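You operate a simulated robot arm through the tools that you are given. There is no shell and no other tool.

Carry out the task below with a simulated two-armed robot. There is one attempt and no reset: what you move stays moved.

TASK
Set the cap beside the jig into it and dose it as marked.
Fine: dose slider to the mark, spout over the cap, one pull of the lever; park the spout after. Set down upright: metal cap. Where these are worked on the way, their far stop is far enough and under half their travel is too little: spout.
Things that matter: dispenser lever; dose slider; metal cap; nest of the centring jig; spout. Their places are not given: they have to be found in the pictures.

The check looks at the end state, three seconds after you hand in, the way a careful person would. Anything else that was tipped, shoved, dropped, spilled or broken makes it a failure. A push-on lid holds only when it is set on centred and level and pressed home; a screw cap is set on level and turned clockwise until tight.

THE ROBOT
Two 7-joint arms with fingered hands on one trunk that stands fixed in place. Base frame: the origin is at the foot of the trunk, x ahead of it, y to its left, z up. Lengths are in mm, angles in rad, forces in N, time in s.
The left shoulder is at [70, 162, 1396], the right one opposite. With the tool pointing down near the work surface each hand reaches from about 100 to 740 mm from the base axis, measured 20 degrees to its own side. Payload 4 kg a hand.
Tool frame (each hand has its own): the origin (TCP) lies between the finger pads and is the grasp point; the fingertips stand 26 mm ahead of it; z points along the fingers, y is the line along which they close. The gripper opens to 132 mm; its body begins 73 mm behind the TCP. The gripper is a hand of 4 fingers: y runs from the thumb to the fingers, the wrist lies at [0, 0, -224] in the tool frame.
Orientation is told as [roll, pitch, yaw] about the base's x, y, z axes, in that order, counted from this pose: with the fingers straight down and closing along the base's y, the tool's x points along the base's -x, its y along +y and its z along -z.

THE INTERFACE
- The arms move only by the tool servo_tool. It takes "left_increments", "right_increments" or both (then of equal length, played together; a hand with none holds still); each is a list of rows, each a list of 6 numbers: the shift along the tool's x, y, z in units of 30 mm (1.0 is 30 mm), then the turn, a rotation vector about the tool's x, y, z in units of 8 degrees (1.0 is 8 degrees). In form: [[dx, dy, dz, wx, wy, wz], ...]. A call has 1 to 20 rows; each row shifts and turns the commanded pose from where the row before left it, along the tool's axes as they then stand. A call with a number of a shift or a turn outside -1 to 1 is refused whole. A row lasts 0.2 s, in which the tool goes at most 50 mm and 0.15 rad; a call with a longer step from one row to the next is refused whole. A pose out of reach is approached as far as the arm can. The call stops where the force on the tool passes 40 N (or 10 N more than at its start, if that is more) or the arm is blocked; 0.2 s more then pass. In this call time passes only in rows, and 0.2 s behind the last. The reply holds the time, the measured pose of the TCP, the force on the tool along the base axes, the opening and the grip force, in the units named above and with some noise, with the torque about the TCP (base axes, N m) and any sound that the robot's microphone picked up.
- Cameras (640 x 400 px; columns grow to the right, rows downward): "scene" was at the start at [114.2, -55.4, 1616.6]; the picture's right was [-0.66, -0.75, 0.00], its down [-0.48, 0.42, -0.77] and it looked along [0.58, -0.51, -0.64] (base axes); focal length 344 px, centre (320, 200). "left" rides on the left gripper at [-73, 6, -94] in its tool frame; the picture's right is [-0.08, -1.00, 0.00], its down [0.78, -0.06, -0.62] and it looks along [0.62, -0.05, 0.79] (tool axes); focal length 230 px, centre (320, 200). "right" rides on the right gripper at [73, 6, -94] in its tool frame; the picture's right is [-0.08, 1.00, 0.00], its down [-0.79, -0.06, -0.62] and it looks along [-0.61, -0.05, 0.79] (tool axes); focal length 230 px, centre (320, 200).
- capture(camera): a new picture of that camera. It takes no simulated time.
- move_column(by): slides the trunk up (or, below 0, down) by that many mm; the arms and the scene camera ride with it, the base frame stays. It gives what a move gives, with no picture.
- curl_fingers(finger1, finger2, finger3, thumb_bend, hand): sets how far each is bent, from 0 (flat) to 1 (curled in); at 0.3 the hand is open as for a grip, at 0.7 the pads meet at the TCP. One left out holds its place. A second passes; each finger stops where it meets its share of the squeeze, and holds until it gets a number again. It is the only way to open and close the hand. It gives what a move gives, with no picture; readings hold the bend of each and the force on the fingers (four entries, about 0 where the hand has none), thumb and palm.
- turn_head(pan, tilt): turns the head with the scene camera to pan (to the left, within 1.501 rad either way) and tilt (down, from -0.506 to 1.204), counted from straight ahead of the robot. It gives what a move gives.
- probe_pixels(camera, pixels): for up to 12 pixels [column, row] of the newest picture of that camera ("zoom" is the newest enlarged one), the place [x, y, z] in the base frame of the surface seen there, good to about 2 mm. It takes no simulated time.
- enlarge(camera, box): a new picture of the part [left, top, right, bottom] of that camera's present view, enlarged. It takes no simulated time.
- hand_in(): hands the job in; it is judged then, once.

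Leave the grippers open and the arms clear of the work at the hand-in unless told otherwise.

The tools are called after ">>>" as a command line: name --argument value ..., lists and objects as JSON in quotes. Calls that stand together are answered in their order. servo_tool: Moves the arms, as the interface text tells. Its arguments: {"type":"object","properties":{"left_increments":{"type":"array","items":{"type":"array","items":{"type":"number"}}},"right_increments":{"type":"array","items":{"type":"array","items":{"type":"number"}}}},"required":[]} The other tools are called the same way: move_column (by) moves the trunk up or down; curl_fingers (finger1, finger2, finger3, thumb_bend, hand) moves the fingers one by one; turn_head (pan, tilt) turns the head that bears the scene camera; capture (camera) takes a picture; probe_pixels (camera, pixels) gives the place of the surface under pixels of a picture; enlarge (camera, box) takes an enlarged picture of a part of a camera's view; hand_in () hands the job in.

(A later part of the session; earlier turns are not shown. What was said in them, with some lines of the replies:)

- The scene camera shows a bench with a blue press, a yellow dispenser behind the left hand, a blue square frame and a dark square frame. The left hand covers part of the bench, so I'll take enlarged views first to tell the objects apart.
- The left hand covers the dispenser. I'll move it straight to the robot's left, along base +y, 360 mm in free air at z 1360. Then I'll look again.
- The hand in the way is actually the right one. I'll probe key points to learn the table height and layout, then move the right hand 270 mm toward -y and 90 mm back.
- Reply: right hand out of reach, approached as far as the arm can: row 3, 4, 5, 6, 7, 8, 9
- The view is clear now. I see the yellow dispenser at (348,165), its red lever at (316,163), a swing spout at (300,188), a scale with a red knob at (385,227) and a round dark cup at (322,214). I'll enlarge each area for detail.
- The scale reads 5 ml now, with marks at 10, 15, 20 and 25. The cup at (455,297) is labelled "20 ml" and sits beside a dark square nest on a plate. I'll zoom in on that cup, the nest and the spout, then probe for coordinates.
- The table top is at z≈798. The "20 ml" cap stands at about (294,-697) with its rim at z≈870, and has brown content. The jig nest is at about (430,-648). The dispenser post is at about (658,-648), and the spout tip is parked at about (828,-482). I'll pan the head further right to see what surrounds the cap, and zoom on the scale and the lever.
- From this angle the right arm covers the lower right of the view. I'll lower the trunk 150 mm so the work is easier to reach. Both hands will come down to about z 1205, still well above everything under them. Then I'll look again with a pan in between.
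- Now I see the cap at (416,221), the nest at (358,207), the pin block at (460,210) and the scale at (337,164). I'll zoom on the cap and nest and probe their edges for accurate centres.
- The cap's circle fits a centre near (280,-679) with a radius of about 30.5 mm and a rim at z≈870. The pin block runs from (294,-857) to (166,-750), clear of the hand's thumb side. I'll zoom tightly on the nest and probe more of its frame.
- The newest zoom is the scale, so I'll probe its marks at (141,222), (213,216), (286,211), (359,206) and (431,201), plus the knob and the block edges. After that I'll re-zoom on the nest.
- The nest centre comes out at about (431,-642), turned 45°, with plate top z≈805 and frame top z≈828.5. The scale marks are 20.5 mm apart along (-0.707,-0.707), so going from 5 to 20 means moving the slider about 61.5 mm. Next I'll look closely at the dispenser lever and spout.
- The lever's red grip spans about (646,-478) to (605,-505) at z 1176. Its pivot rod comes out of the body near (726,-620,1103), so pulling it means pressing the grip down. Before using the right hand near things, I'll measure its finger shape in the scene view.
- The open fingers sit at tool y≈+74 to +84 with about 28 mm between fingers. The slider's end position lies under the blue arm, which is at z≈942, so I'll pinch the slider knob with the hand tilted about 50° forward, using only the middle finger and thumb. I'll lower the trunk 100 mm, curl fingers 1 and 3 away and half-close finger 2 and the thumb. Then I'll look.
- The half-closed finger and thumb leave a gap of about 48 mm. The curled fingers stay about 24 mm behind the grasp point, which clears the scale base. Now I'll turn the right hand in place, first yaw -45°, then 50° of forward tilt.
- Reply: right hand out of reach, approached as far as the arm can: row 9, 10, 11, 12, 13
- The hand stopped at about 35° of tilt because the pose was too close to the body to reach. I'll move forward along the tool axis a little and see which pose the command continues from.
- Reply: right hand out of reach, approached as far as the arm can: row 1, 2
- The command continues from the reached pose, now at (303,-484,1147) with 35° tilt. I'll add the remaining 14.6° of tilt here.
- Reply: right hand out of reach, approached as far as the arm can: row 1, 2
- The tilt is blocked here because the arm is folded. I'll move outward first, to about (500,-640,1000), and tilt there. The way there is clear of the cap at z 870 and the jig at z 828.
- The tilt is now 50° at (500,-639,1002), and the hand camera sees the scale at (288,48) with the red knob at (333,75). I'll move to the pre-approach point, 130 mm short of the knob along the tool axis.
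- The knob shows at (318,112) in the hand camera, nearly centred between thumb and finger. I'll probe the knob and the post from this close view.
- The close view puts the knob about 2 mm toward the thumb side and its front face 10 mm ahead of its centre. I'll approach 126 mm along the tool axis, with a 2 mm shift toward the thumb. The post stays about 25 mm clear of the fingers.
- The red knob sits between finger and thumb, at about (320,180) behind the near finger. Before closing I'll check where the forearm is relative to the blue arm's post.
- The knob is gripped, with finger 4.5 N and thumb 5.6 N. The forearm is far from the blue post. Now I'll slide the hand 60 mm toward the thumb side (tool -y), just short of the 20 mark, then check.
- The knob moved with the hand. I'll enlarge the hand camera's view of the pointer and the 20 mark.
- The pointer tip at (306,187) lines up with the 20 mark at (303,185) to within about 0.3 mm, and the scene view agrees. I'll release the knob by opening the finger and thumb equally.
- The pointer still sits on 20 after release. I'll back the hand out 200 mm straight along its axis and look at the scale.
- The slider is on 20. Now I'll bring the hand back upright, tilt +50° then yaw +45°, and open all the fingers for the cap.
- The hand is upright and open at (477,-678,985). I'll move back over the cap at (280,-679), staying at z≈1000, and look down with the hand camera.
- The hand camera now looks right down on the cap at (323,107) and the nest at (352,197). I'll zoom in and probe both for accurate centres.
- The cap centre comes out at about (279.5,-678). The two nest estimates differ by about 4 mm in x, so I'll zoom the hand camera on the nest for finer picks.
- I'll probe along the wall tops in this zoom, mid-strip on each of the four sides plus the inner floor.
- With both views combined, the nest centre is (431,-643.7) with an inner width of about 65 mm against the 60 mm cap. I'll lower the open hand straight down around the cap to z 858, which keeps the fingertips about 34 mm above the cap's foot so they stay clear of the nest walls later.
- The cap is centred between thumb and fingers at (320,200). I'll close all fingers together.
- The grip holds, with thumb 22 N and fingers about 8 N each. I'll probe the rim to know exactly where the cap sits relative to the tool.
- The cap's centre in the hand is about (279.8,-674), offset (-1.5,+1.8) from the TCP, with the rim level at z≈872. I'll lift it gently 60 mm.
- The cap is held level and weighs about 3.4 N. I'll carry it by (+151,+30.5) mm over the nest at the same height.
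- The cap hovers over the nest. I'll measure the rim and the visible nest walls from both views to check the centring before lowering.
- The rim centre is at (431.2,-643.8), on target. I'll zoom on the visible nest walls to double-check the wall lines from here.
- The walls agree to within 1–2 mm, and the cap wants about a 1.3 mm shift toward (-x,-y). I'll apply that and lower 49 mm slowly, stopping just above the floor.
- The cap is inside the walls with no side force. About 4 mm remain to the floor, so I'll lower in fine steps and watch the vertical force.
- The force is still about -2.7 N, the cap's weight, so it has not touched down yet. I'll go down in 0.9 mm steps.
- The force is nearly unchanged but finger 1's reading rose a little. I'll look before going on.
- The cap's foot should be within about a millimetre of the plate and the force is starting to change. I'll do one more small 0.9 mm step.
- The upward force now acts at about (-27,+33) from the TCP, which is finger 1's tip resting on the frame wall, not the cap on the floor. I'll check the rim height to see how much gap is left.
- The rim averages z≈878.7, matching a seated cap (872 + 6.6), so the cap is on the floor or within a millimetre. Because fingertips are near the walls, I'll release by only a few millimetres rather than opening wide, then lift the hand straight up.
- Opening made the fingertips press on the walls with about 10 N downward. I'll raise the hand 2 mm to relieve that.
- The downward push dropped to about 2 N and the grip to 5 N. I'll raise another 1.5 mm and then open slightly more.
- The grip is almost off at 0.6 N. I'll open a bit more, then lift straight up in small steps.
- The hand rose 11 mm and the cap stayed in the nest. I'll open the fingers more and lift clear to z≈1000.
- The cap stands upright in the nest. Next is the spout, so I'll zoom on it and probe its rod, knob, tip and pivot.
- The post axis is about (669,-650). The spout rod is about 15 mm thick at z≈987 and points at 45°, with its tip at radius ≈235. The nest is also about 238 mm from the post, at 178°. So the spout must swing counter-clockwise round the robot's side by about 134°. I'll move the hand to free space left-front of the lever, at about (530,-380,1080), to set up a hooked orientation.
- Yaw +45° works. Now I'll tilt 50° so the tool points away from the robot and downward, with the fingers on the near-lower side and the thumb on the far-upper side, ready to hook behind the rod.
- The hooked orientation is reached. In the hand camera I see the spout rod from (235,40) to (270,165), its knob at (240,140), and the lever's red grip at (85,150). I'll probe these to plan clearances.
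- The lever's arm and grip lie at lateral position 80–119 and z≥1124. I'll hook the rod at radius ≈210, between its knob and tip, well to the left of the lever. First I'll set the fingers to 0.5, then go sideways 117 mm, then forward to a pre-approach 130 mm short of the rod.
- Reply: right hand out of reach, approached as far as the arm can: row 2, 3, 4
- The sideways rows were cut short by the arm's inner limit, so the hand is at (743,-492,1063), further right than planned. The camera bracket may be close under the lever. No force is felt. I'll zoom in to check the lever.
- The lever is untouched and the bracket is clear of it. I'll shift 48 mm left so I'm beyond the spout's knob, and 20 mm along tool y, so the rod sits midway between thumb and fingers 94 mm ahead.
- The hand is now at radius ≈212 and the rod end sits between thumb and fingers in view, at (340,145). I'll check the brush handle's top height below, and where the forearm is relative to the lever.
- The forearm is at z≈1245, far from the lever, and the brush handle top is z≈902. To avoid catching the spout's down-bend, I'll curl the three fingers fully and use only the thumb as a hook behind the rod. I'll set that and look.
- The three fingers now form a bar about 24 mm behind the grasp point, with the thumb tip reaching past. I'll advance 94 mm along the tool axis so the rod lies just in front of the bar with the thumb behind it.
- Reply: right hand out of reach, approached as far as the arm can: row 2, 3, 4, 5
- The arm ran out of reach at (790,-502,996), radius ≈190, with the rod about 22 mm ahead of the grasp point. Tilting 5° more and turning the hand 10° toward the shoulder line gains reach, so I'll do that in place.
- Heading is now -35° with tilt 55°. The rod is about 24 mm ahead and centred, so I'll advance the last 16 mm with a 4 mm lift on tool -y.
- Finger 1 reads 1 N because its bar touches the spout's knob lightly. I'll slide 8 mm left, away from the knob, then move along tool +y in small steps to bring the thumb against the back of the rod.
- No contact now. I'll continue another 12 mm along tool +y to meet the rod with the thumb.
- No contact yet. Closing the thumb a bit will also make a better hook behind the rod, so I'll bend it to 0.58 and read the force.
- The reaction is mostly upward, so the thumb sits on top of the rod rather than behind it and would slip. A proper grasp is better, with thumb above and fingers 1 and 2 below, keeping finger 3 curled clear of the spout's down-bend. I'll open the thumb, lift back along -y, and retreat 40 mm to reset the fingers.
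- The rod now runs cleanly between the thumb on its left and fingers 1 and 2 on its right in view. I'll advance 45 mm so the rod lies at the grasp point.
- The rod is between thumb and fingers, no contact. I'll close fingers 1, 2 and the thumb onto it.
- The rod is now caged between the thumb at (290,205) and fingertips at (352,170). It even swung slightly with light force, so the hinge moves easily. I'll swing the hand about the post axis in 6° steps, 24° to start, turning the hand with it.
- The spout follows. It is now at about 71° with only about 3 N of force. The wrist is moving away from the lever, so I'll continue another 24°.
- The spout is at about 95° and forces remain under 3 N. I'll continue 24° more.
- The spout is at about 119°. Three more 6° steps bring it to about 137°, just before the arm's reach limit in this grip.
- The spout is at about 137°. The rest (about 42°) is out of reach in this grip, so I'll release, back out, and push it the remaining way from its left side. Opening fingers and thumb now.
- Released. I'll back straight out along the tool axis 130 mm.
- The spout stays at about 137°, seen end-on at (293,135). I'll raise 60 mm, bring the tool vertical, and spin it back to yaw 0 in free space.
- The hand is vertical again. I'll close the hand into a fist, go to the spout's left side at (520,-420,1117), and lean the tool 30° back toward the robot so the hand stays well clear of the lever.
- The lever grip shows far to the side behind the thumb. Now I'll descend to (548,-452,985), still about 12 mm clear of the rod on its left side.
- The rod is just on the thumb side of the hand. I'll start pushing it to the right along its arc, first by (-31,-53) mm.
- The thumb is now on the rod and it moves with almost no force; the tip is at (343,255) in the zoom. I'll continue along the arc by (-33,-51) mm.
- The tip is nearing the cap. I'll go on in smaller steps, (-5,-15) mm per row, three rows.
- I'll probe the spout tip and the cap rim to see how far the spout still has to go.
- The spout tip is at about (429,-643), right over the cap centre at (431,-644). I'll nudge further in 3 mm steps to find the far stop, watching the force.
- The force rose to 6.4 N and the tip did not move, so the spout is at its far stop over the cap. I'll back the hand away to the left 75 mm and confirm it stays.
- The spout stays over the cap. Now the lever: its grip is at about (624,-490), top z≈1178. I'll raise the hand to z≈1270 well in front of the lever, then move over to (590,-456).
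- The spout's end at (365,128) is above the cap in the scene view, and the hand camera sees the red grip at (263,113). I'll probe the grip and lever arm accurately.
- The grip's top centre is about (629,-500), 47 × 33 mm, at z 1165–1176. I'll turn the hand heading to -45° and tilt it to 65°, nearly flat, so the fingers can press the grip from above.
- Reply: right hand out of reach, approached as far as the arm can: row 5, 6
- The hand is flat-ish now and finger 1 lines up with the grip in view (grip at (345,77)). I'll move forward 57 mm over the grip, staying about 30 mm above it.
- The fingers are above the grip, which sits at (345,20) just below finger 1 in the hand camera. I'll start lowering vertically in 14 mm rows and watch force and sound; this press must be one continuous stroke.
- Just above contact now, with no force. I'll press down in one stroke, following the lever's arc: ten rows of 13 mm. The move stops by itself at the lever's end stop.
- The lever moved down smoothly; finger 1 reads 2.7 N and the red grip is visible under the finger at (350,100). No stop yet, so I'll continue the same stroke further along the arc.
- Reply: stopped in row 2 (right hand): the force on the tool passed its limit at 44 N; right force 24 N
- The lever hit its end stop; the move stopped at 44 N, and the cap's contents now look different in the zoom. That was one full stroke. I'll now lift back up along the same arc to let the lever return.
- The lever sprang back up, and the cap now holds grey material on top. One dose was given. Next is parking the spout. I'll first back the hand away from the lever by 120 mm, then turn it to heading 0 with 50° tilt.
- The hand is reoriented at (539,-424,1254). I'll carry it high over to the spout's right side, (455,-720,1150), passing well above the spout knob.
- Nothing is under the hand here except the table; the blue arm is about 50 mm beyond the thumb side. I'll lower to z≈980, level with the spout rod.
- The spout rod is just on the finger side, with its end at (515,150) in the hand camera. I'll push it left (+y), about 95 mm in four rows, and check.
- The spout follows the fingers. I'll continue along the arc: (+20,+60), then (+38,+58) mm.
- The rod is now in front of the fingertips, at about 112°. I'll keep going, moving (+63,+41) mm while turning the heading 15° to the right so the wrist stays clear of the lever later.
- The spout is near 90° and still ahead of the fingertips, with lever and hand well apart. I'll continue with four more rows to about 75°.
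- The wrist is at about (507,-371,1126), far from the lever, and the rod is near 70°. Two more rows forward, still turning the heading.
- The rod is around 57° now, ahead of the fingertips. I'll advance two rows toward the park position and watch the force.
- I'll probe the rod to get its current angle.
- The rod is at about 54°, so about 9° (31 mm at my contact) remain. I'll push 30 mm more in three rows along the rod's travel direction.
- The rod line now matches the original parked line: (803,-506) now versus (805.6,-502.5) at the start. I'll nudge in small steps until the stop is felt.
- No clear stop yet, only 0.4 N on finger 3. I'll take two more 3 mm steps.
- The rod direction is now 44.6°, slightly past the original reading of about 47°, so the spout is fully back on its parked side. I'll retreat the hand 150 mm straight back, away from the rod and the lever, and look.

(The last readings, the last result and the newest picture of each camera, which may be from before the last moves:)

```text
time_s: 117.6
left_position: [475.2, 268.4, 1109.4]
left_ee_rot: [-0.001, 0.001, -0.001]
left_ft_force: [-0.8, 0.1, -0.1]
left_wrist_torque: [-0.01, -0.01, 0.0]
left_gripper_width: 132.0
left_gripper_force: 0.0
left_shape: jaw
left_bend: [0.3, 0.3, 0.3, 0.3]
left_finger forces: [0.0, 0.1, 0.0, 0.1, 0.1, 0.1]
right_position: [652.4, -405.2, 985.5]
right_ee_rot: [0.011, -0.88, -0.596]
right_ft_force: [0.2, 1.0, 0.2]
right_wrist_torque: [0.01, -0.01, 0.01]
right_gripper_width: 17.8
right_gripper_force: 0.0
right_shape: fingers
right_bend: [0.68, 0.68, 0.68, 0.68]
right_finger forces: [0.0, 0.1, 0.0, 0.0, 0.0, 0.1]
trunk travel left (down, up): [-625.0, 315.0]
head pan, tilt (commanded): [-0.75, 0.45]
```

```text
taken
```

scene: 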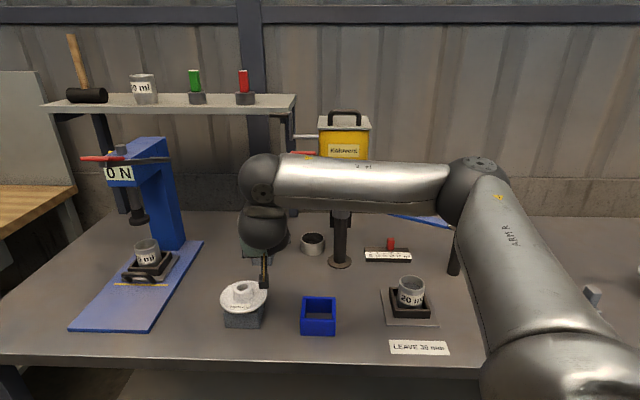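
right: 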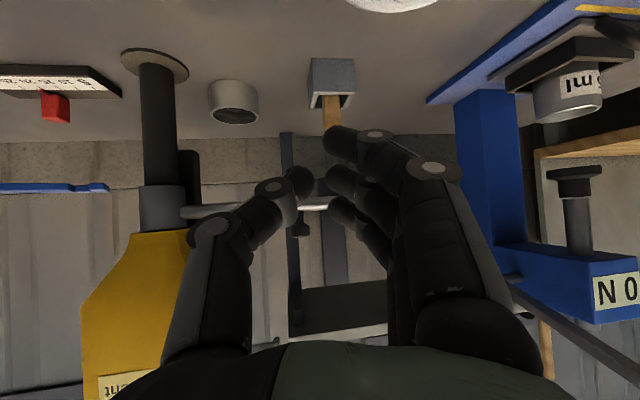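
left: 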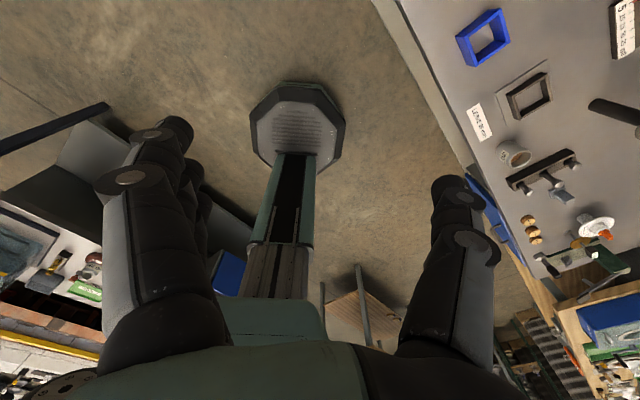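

The spout is clear of the hand. I'll retreat 80 mm more, then bring the tool vertical and back to yaw 0.

>>> servo_tool --right_increments '[[0.563, 0, -0.687, 0, 0, 0], [0.563, 0, -0.687, 0, 0, 0], [0.563, 0, -0.687, 0, 0, 0], [0, 0, 0, 0, 0.9, 0], [0, 0, 0, 0, 0.9, 0], [0, 0, 0, 0, 0.9, 0], [0, 0, 0, 0, 0.9, 0], [0, 0, 0, 0, 0.9, 0], [0, 0, 0, 0, 0.9, 0], [0, 0, 0, 0, 0.9, 0], [0, 0, 0, 0, 0, -0.85], [0, 0, 0, 0, 0, -0.85], [0, 0, 0, 0, 0, -0.85], [0, 0, 0, 0, 0, -0.85], [0, 0, 0, 0, 0, -0.85]]'

>>> capture --camera "scene"

>>> enlarge --camera "scene" --box '[230, 90, 450, 320]'

```text
time_s: 120.8
left_position: [478.4, 267.6, 1109.7]
left_ee_rot: [0.0, 0.0, -0.001]
left_ft_force: [0.5, 0.1, -1.1]
left_wrist_torque: [0.0, 0.0, 0.01]
left_gripper_width: 131.8
left_gripper_force: 0.1
left_shape: jaw
left_bend: [0.3, 0.3, 0.3, 0.3]
left_finger forces: [0.0, 0.0, 0.1, 0.0, 0.0, 0.0]
right_position: [589.8, -359.8, 984.3]
right_ee_rot: [0.006, -0.004, 0.01]
right_ft_force: [0.2, 0.5, 0.9]
right_wrist_torque: [0.04, -0.02, 0.03]
right_gripper_width: 18.1
right_gripper_force: 0.1
right_shape: fingers
right_bend: [0.68, 0.68, 0.68, 0.68]
right_finger forces: [0.0, 0.0, 0.1, 0.1, 0.0, 0.0]
trunk travel left (down, up): [-625.0, 315.0]
head pan, tilt (commanded): [-0.75, 0.45]
```

```text
taken
```

scene: 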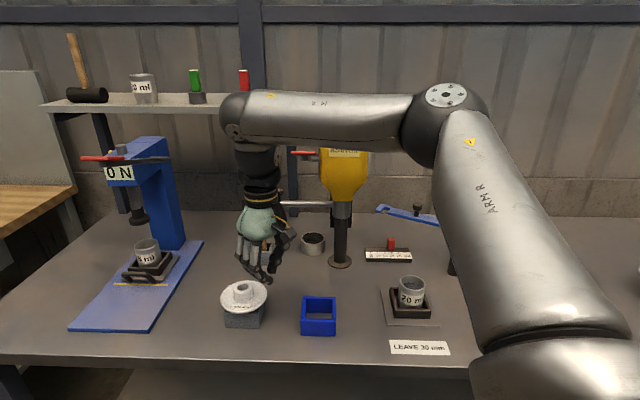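

```text
1.74 times, centred on (340, 205) of scene
```

zoom: 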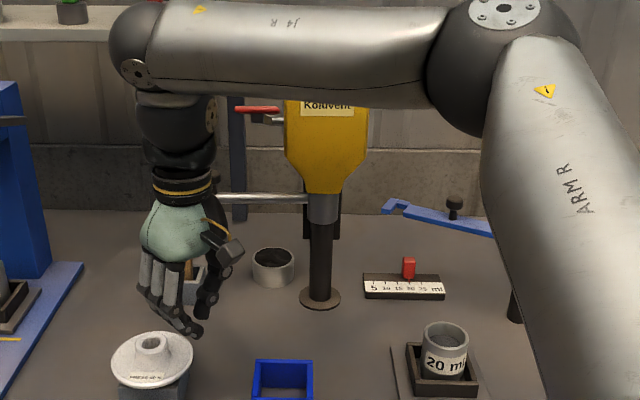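

The hand is vertical at (590,-360,984). I'll raise it 185 mm, then bring it back to its starting spot near (230,-250).

>>> servo_tool --right_increments '[[0, 0, -0.9, 0, 0, 0], [0, 0, -0.9, 0, 0, 0], [0, 0, -0.9, 0, 0, 0], [0, 0, -0.9, 0, 0, 0], [0, 0, -0.9, 0, 0, 0], [0, 0, -0.9, 0, 0, 0], [0, 0, -0.9, 0, 0, 0], [0.92, 0.28, 0, 0, 0, 0], [0.92, 0.28, 0, 0, 0, 0], [0.92, 0.28, 0, 0, 0, 0], [0.92, 0.28, 0, 0, 0, 0], [0.92, 0.28, 0, 0, 0, 0], [0.92, 0.28, 0, 0, 0, 0], [0.92, 0.28, 0, 0, 0, 0], [0.92, 0.28, 0, 0, 0, 0], [0.92, 0.28, 0, 0, 0, 0], [0.92, 0.28, 0, 0, 0, 0], [0.92, 0.28, 0, 0, 0, 0], [0.92, 0.28, 0, 0, 0, 0], [0.92, 0.28, 0, 0, 0, 0]]'

>>> curl_fingers --hand "right" --finger1 0.3 --finger2 0.3 --finger3 0.3 --thumb_bend 0.3

>>> capture --camera "scene"

```text
time_s: 125.0
left_position: [476.9, 267.9, 1108.3]
left_ee_rot: [0.001, 0.0, 0.0]
left_ft_force: [-0.1, -0.6, -0.3]
left_wrist_torque: [0.02, 0.02, 0.0]
left_gripper_width: 131.9
left_gripper_force: 0.0
left_shape: jaw
left_bend: [0.3, 0.3, 0.3, 0.3]
left_finger forces: [0.0, 0.0, 0.0, 0.0, 0.0, 0.1]
right_position: [233.0, -217.6, 1141.9]
right_ee_rot: [0.005, -0.003, 0.01]
right_ft_force: [0.2, 0.0, -0.4]
right_wrist_torque: [-0.03, -0.02, -0.02]
right_gripper_width: 18.0
right_gripper_force: 0.1
right_shape: fingers
right_bend: [0.68, 0.68, 0.68, 0.68]
right_finger forces: [0.0, 0.1, 0.0, 0.0, 0.1, 0.0]
right hand out of reach, approached as far as the arm can: row 5, 6, 7, 15, 16, 17, 19, 20
trunk travel left (down, up): [-625.0, 315.0]
head pan, tilt (commanded): [-0.75, 0.45]
```

```text
time_s: 126.0
left_position: [475.9, 267.6, 1108.9]
left_ee_rot: [0.002, -0.001, 0.001]
left_ft_force: [0.0, -0.2, 0.5]
left_wrist_torque: [-0.01, -0.02, 0.03]
left_gripper_width: 132.1
left_gripper_force: 0.0
left_shape: jaw
left_bend: [0.3, 0.3, 0.3, 0.3]
left_finger forces: [0.0, 0.0, 0.1, 0.0, 0.1, 0.1]
right_position: [233.6, -217.2, 1142.3]
right_ee_rot: [0.005, -0.002, 0.009]
right_ft_force: [1.2, 0.5, 0.0]
right_wrist_torque: [0.01, 0.03, 0.0]
right_gripper_width: 135.6
right_gripper_force: 0.0
right_shape: fingers
right_bend: [0.3, 0.3, 0.3, 0.3]
right_finger forces: [0.2, 0.0, 0.0, 0.1, 0.0, 0.1]
trunk travel left (down, up): [-625.0, 315.0]
head pan, tilt (commanded): [-0.75, 0.45]
```

```text
taken
```

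scene: 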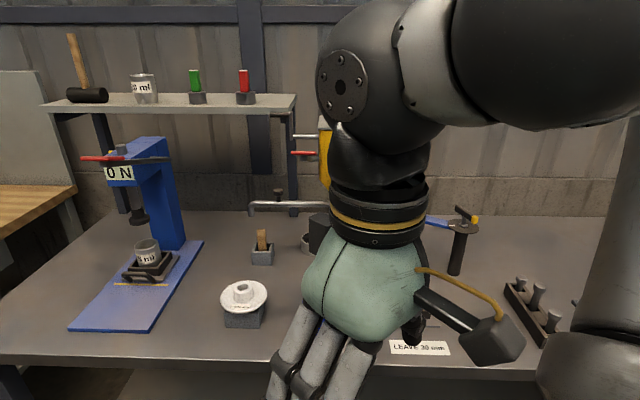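

The right hand is open and back, but it blocks the view. I'll shift it to the right as I did at the start, away from the work, and do a final inspection.

>>> servo_tool --right_increments '[[0.15, -0.9, 0, 0, 0, 0], [0.15, -0.9, 0, 0, 0, 0], [0.15, -0.9, 0, 0, 0, 0], [0.15, -0.9, 0, 0, 0, 0], [0.15, -0.9, 0, 0, 0, 0], [0.15, -0.9, 0, 0, 0, 0], [0.15, -0.9, 0, 0, 0, 0], [0.15, -0.9, 0, 0, 0, 0], [0.15, -0.9, 0, 0, 0, 0]]'

>>> turn_head --pan -0.75 --tilt 0.62

>>> capture --camera "scene"

>>> enlarge --camera "scene" --box '[230, 20, 430, 170]'

>>> enlarge --camera "scene" --box '[350, 130, 470, 270]'

```text
time_s: 128.0
left_position: [476.8, 267.5, 1109.5]
left_ee_rot: [0.001, 0.001, 0.002]
left_ft_force: [0.5, 0.2, 0.0]
left_wrist_torque: [0.01, 0.02, 0.06]
left_gripper_width: 132.1
left_gripper_force: 0.0
left_shape: jaw
left_bend: [0.3, 0.3, 0.3, 0.3]
left_finger forces: [0.0, 0.0, 0.0, 0.1, 0.0, 0.0]
right_position: [282.6, -257.4, 1093.5]
right_ee_rot: [0.004, -0.003, 0.008]
right_ft_force: [0.8, 0.3, 0.0]
right_wrist_torque: [-0.01, 0.0, -0.01]
right_gripper_width: 135.8
right_gripper_force: 0.1
right_shape: fingers
right_bend: [0.3, 0.3, 0.3, 0.3]
right_finger forces: [0.0, 0.0, 0.0, 0.0, 0.0, 0.0]
right hand out of reach, approached as far as the arm can: row 1, 2, 3, 4, 5, 6, 7, 8, 9
trunk travel left (down, up): [-625.0, 315.0]
head pan, tilt (commanded): [-0.75, 0.45]
```

```text
time_s: 128.7
left_position: [476.1, 268.4, 1109.0]
left_ee_rot: [-0.001, 0.001, -0.001]
left_ft_force: [-0.3, -0.1, 0.2]
left_wrist_torque: [-0.03, -0.02, 0.01]
left_gripper_width: 132.0
left_gripper_force: 0.1
left_shape: jaw
left_bend: [0.3, 0.3, 0.3, 0.3]
left_finger forces: [0.0, 0.0, 0.0, 0.1, 0.0, 0.0]
right_position: [282.1, -257.2, 1095.8]
right_ee_rot: [0.005, -0.003, 0.008]
right_ft_force: [0.2, -0.4, 0.1]
right_wrist_torque: [0.02, 0.01, 0.03]
right_gripper_width: 135.6
right_gripper_force: 0.0
right_shape: fingers
right_bend: [0.3, 0.3, 0.3, 0.3]
right_finger forces: [0.1, 0.1, 0.0, 0.0, 0.0, 0.0]
trunk travel left (down, up): [-625.0, 315.0]
head pan, tilt (commanded): [-0.75, 0.62]
```

```text
taken
```

scene: 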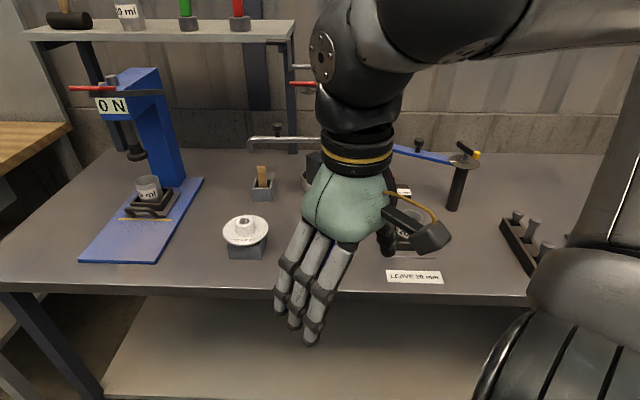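

```text
2.67 times, centred on (330, 95) of scene
```

zoom: 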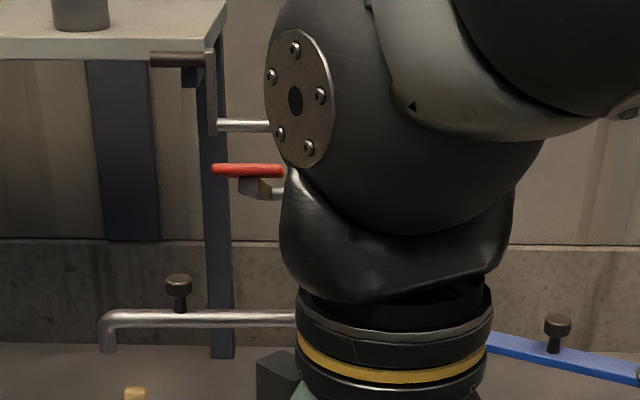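

```text
2.86 times, centred on (410, 200) of scene
```

zoom: 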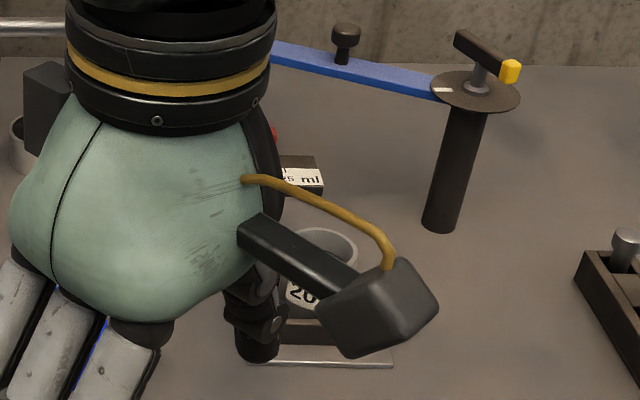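

The hand is at its inner limit there and hides the view. It's about 230 mm in front of the table edge. I'll step it out a little, then move it right to where it was clear at the start, around (200,-480,1105).

>>> servo_tool --right_increments '[[-0.6, -0.6, -0.1, 0, 0, 0], [-0.6, -0.6, -0.1, 0, 0, 0], [-0.6, -0.6, -0.1, 0, 0, 0], [0, -0.95, 0, 0, 0, 0], [0, -0.95, 0, 0, 0, 0], [0, -0.95, 0, 0, 0, 0], [0, -0.95, 0, 0, 0, 0], [0, -0.95, 0, 0, 0, 0], [0, -0.95, 0, 0, 0, 0], [0.9, 0, 0, 0, 0, 0], [0.9, 0, 0, 0, 0, 0], [0.9, 0, 0, 0, 0, 0], [0.9, 0, 0, 0, 0, 0], [0.9, 0, 0, 0, 0, 0]]'

>>> capture --camera "scene"

>>> enlarge --camera "scene" --box '[230, 20, 470, 200]'

>>> enlarge --camera "scene" --box '[350, 170, 450, 270]'

```text
time_s: 131.7
left_position: [475.9, 267.5, 1110.2]
left_ee_rot: [0.0, 0.0, -0.001]
left_ft_force: [0.5, 0.8, 0.6]
left_wrist_torque: [-0.01, 0.02, -0.01]
left_gripper_width: 132.1
left_gripper_force: 0.1
left_shape: jaw
left_bend: [0.3, 0.3, 0.3, 0.3]
left_finger forces: [0.0, 0.0, 0.0, 0.0, 0.0, 0.1]
right_position: [313.0, -309.7, 1028.7]
right_ee_rot: [0.007, -0.001, 0.008]
right_ft_force: [0.4, 0.4, 0.0]
right_wrist_torque: [0.01, 0.04, 0.0]
right_gripper_width: 135.9
right_gripper_force: 0.0
right_shape: fingers
right_bend: [0.3, 0.3, 0.3, 0.3]
right_finger forces: [0.0, 0.0, 0.1, 0.1, 0.0, 0.0]
right hand out of reach, approached as far as the arm can: row 1, 2, 3, 4, 5, 6, 7, 8, 9, 10, 11, 12, 13, 14
trunk travel left (down, up): [-625.0, 315.0]
head pan, tilt (commanded): [-0.75, 0.62]
```

```text
taken
```

scene: 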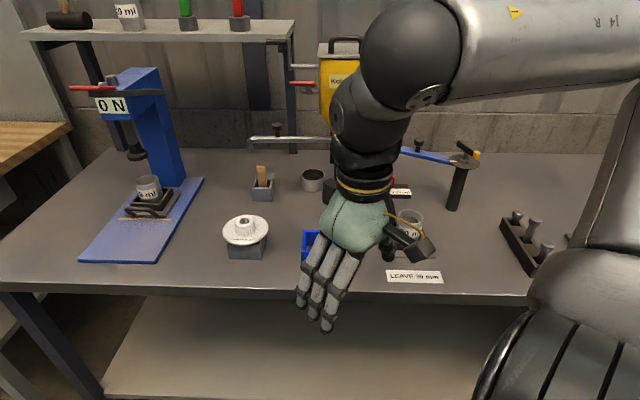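

```text
2.22 times, centred on (350, 110) of scene
```

zoom: 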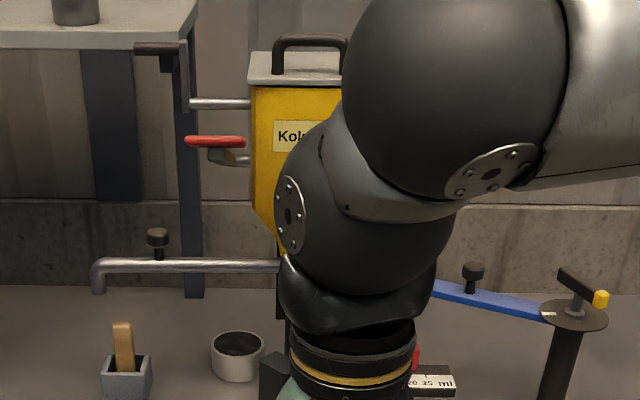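

```text
4.00 times, centred on (400, 220) of scene
```

zoom: 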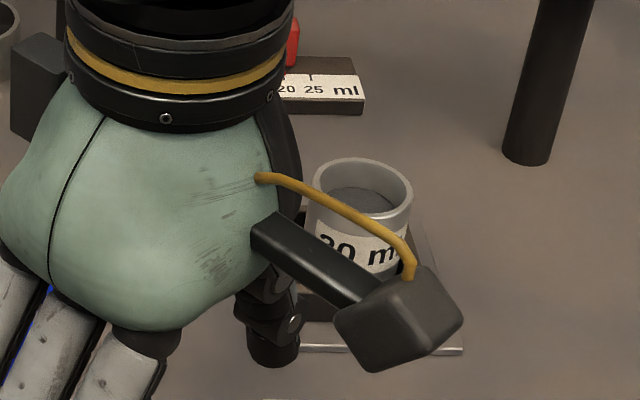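

The arm is on a posture limit there, but the hand is already well in front of the table edge and clear. I'll use the other cameras for the final look.

>>> capture --camera "right"

>>> capture --camera "left"

>>> turn_head --pan -0.55 --tilt 0.62

>>> capture --camera "scene"

```text
taken
```

right: 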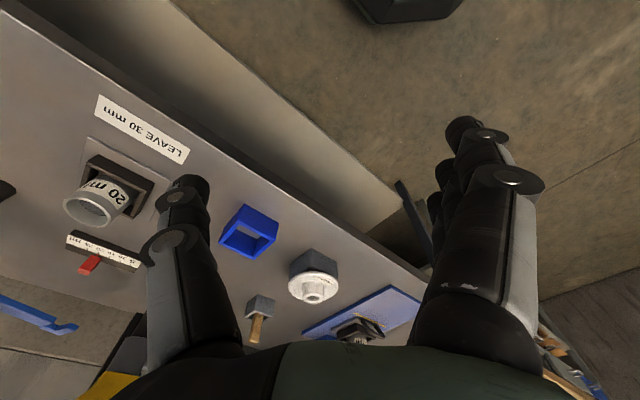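

```text
taken
```

left: 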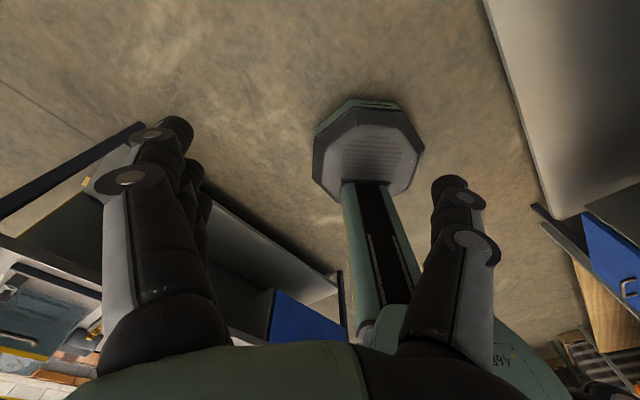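

```text
time_s: 132.4
left_position: [476.5, 267.7, 1108.7]
left_ee_rot: [0.001, 0.0, -0.001]
left_ft_force: [-0.2, -1.4, 0.7]
left_wrist_torque: [-0.02, 0.03, -0.01]
left_gripper_width: 131.9
left_gripper_force: 0.0
left_shape: jaw
left_bend: [0.3, 0.3, 0.3, 0.3]
left_finger forces: [0.1, 0.1, 0.0, 0.0, 0.1, 0.0]
right_position: [313.0, -308.6, 1028.5]
right_ee_rot: [0.005, -0.003, 0.008]
right_ft_force: [-0.4, 0.5, 0.4]
right_wrist_torque: [-0.02, 0.01, 0.0]
right_gripper_width: 135.7
right_gripper_force: 0.1
right_shape: fingers
right_bend: [0.3, 0.3, 0.3, 0.3]
right_finger forces: [0.0, 0.0, 0.0, 0.0, 0.1, 0.0]
trunk travel left (down, up): [-625.0, 315.0]
head pan, tilt (commanded): [-0.55, 0.62]
```

```text
taken
```

scene: 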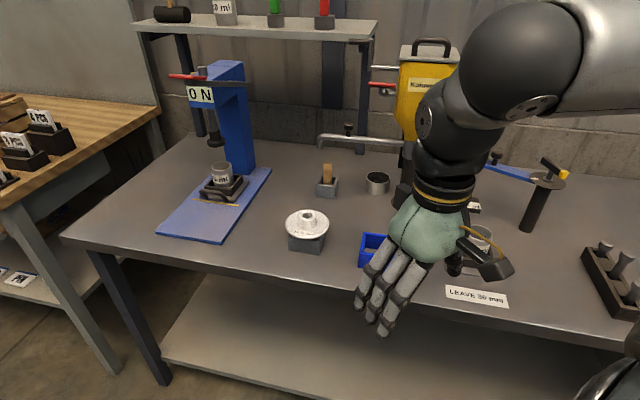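

Everything stands in place. The spout is visible on its parked side from (400,145) to (322,138). I'll zoom and probe it to compare with its original position, and check the cap and slider too.

>>> enlarge --camera "scene" --box '[300, 50, 460, 170]'

>>> probe_pixels --camera "scene" --pixels '[[322, 138], [335, 138], [360, 139], [380, 141], [395, 143], [348, 126], [380, 86]]'

>>> enlarge --camera "right" --box '[40, 130, 200, 290]'

```text
3.33 times, centred on (380, 110) of scene
```

zoom: 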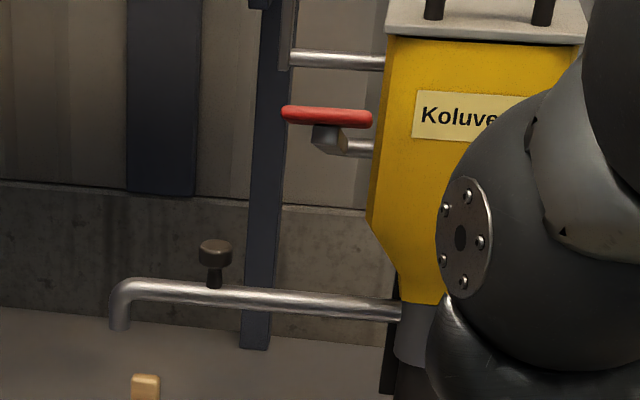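

```text
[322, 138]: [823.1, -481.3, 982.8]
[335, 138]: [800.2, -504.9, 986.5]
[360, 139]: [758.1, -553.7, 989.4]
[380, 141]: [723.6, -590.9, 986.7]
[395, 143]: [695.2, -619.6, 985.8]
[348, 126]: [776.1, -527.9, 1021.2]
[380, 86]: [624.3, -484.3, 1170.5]
```

```text
2.50 times, centred on (120, 210) of right
```

zoom: 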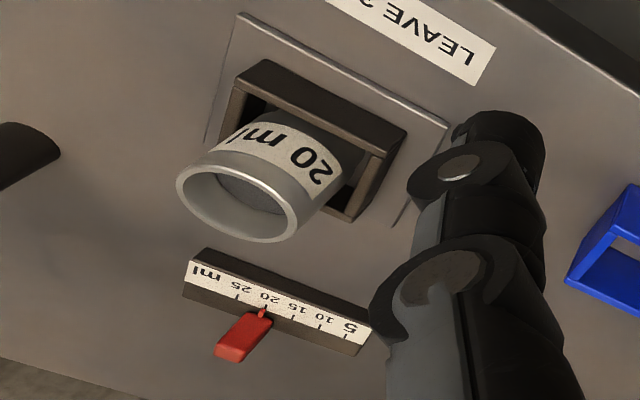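

The spout's knob and tip are within about 2 mm of where they started, at (776,-528) and (823,-481). The lever is back up, the slider is on 20, and the cap stands upright in the nest with its dose and no spill visible. Both hands are open and clear of the work, so I'm handing in.

>>> hand_in

```text
The job is handed in.
```

I set the 20 ml metal cap upright in the centring jig, dosed it once at 20 ml and parked the spout. The job is handed in; I don't have the check's result.

- **Cap:** it sits inside the nest walls with its label readable. While I was letting go, the fingertips pressed down on the jig frame with about 10 N, and I saw no shift of the jig.
- **Dose slider:** it moved from 5 to 20 ml and was still on the 20 mark in the last look.
- **Spout:** I swung it to its far stop over the cap, then back. It ended within about 2 mm of its starting position.
- **Lever:** I gave it one stroke down to its end stop, and it sprang back up. The cap already held brown powder and now shows grey material on top. I saw no spill.

During the stroke the arm's force limit tripped at 44 N, when the lever reached its end stop.

Both hands are open. The right hand ended just in front of the table edge instead of at its starting spot, because the arm could not get back there in its final posture.
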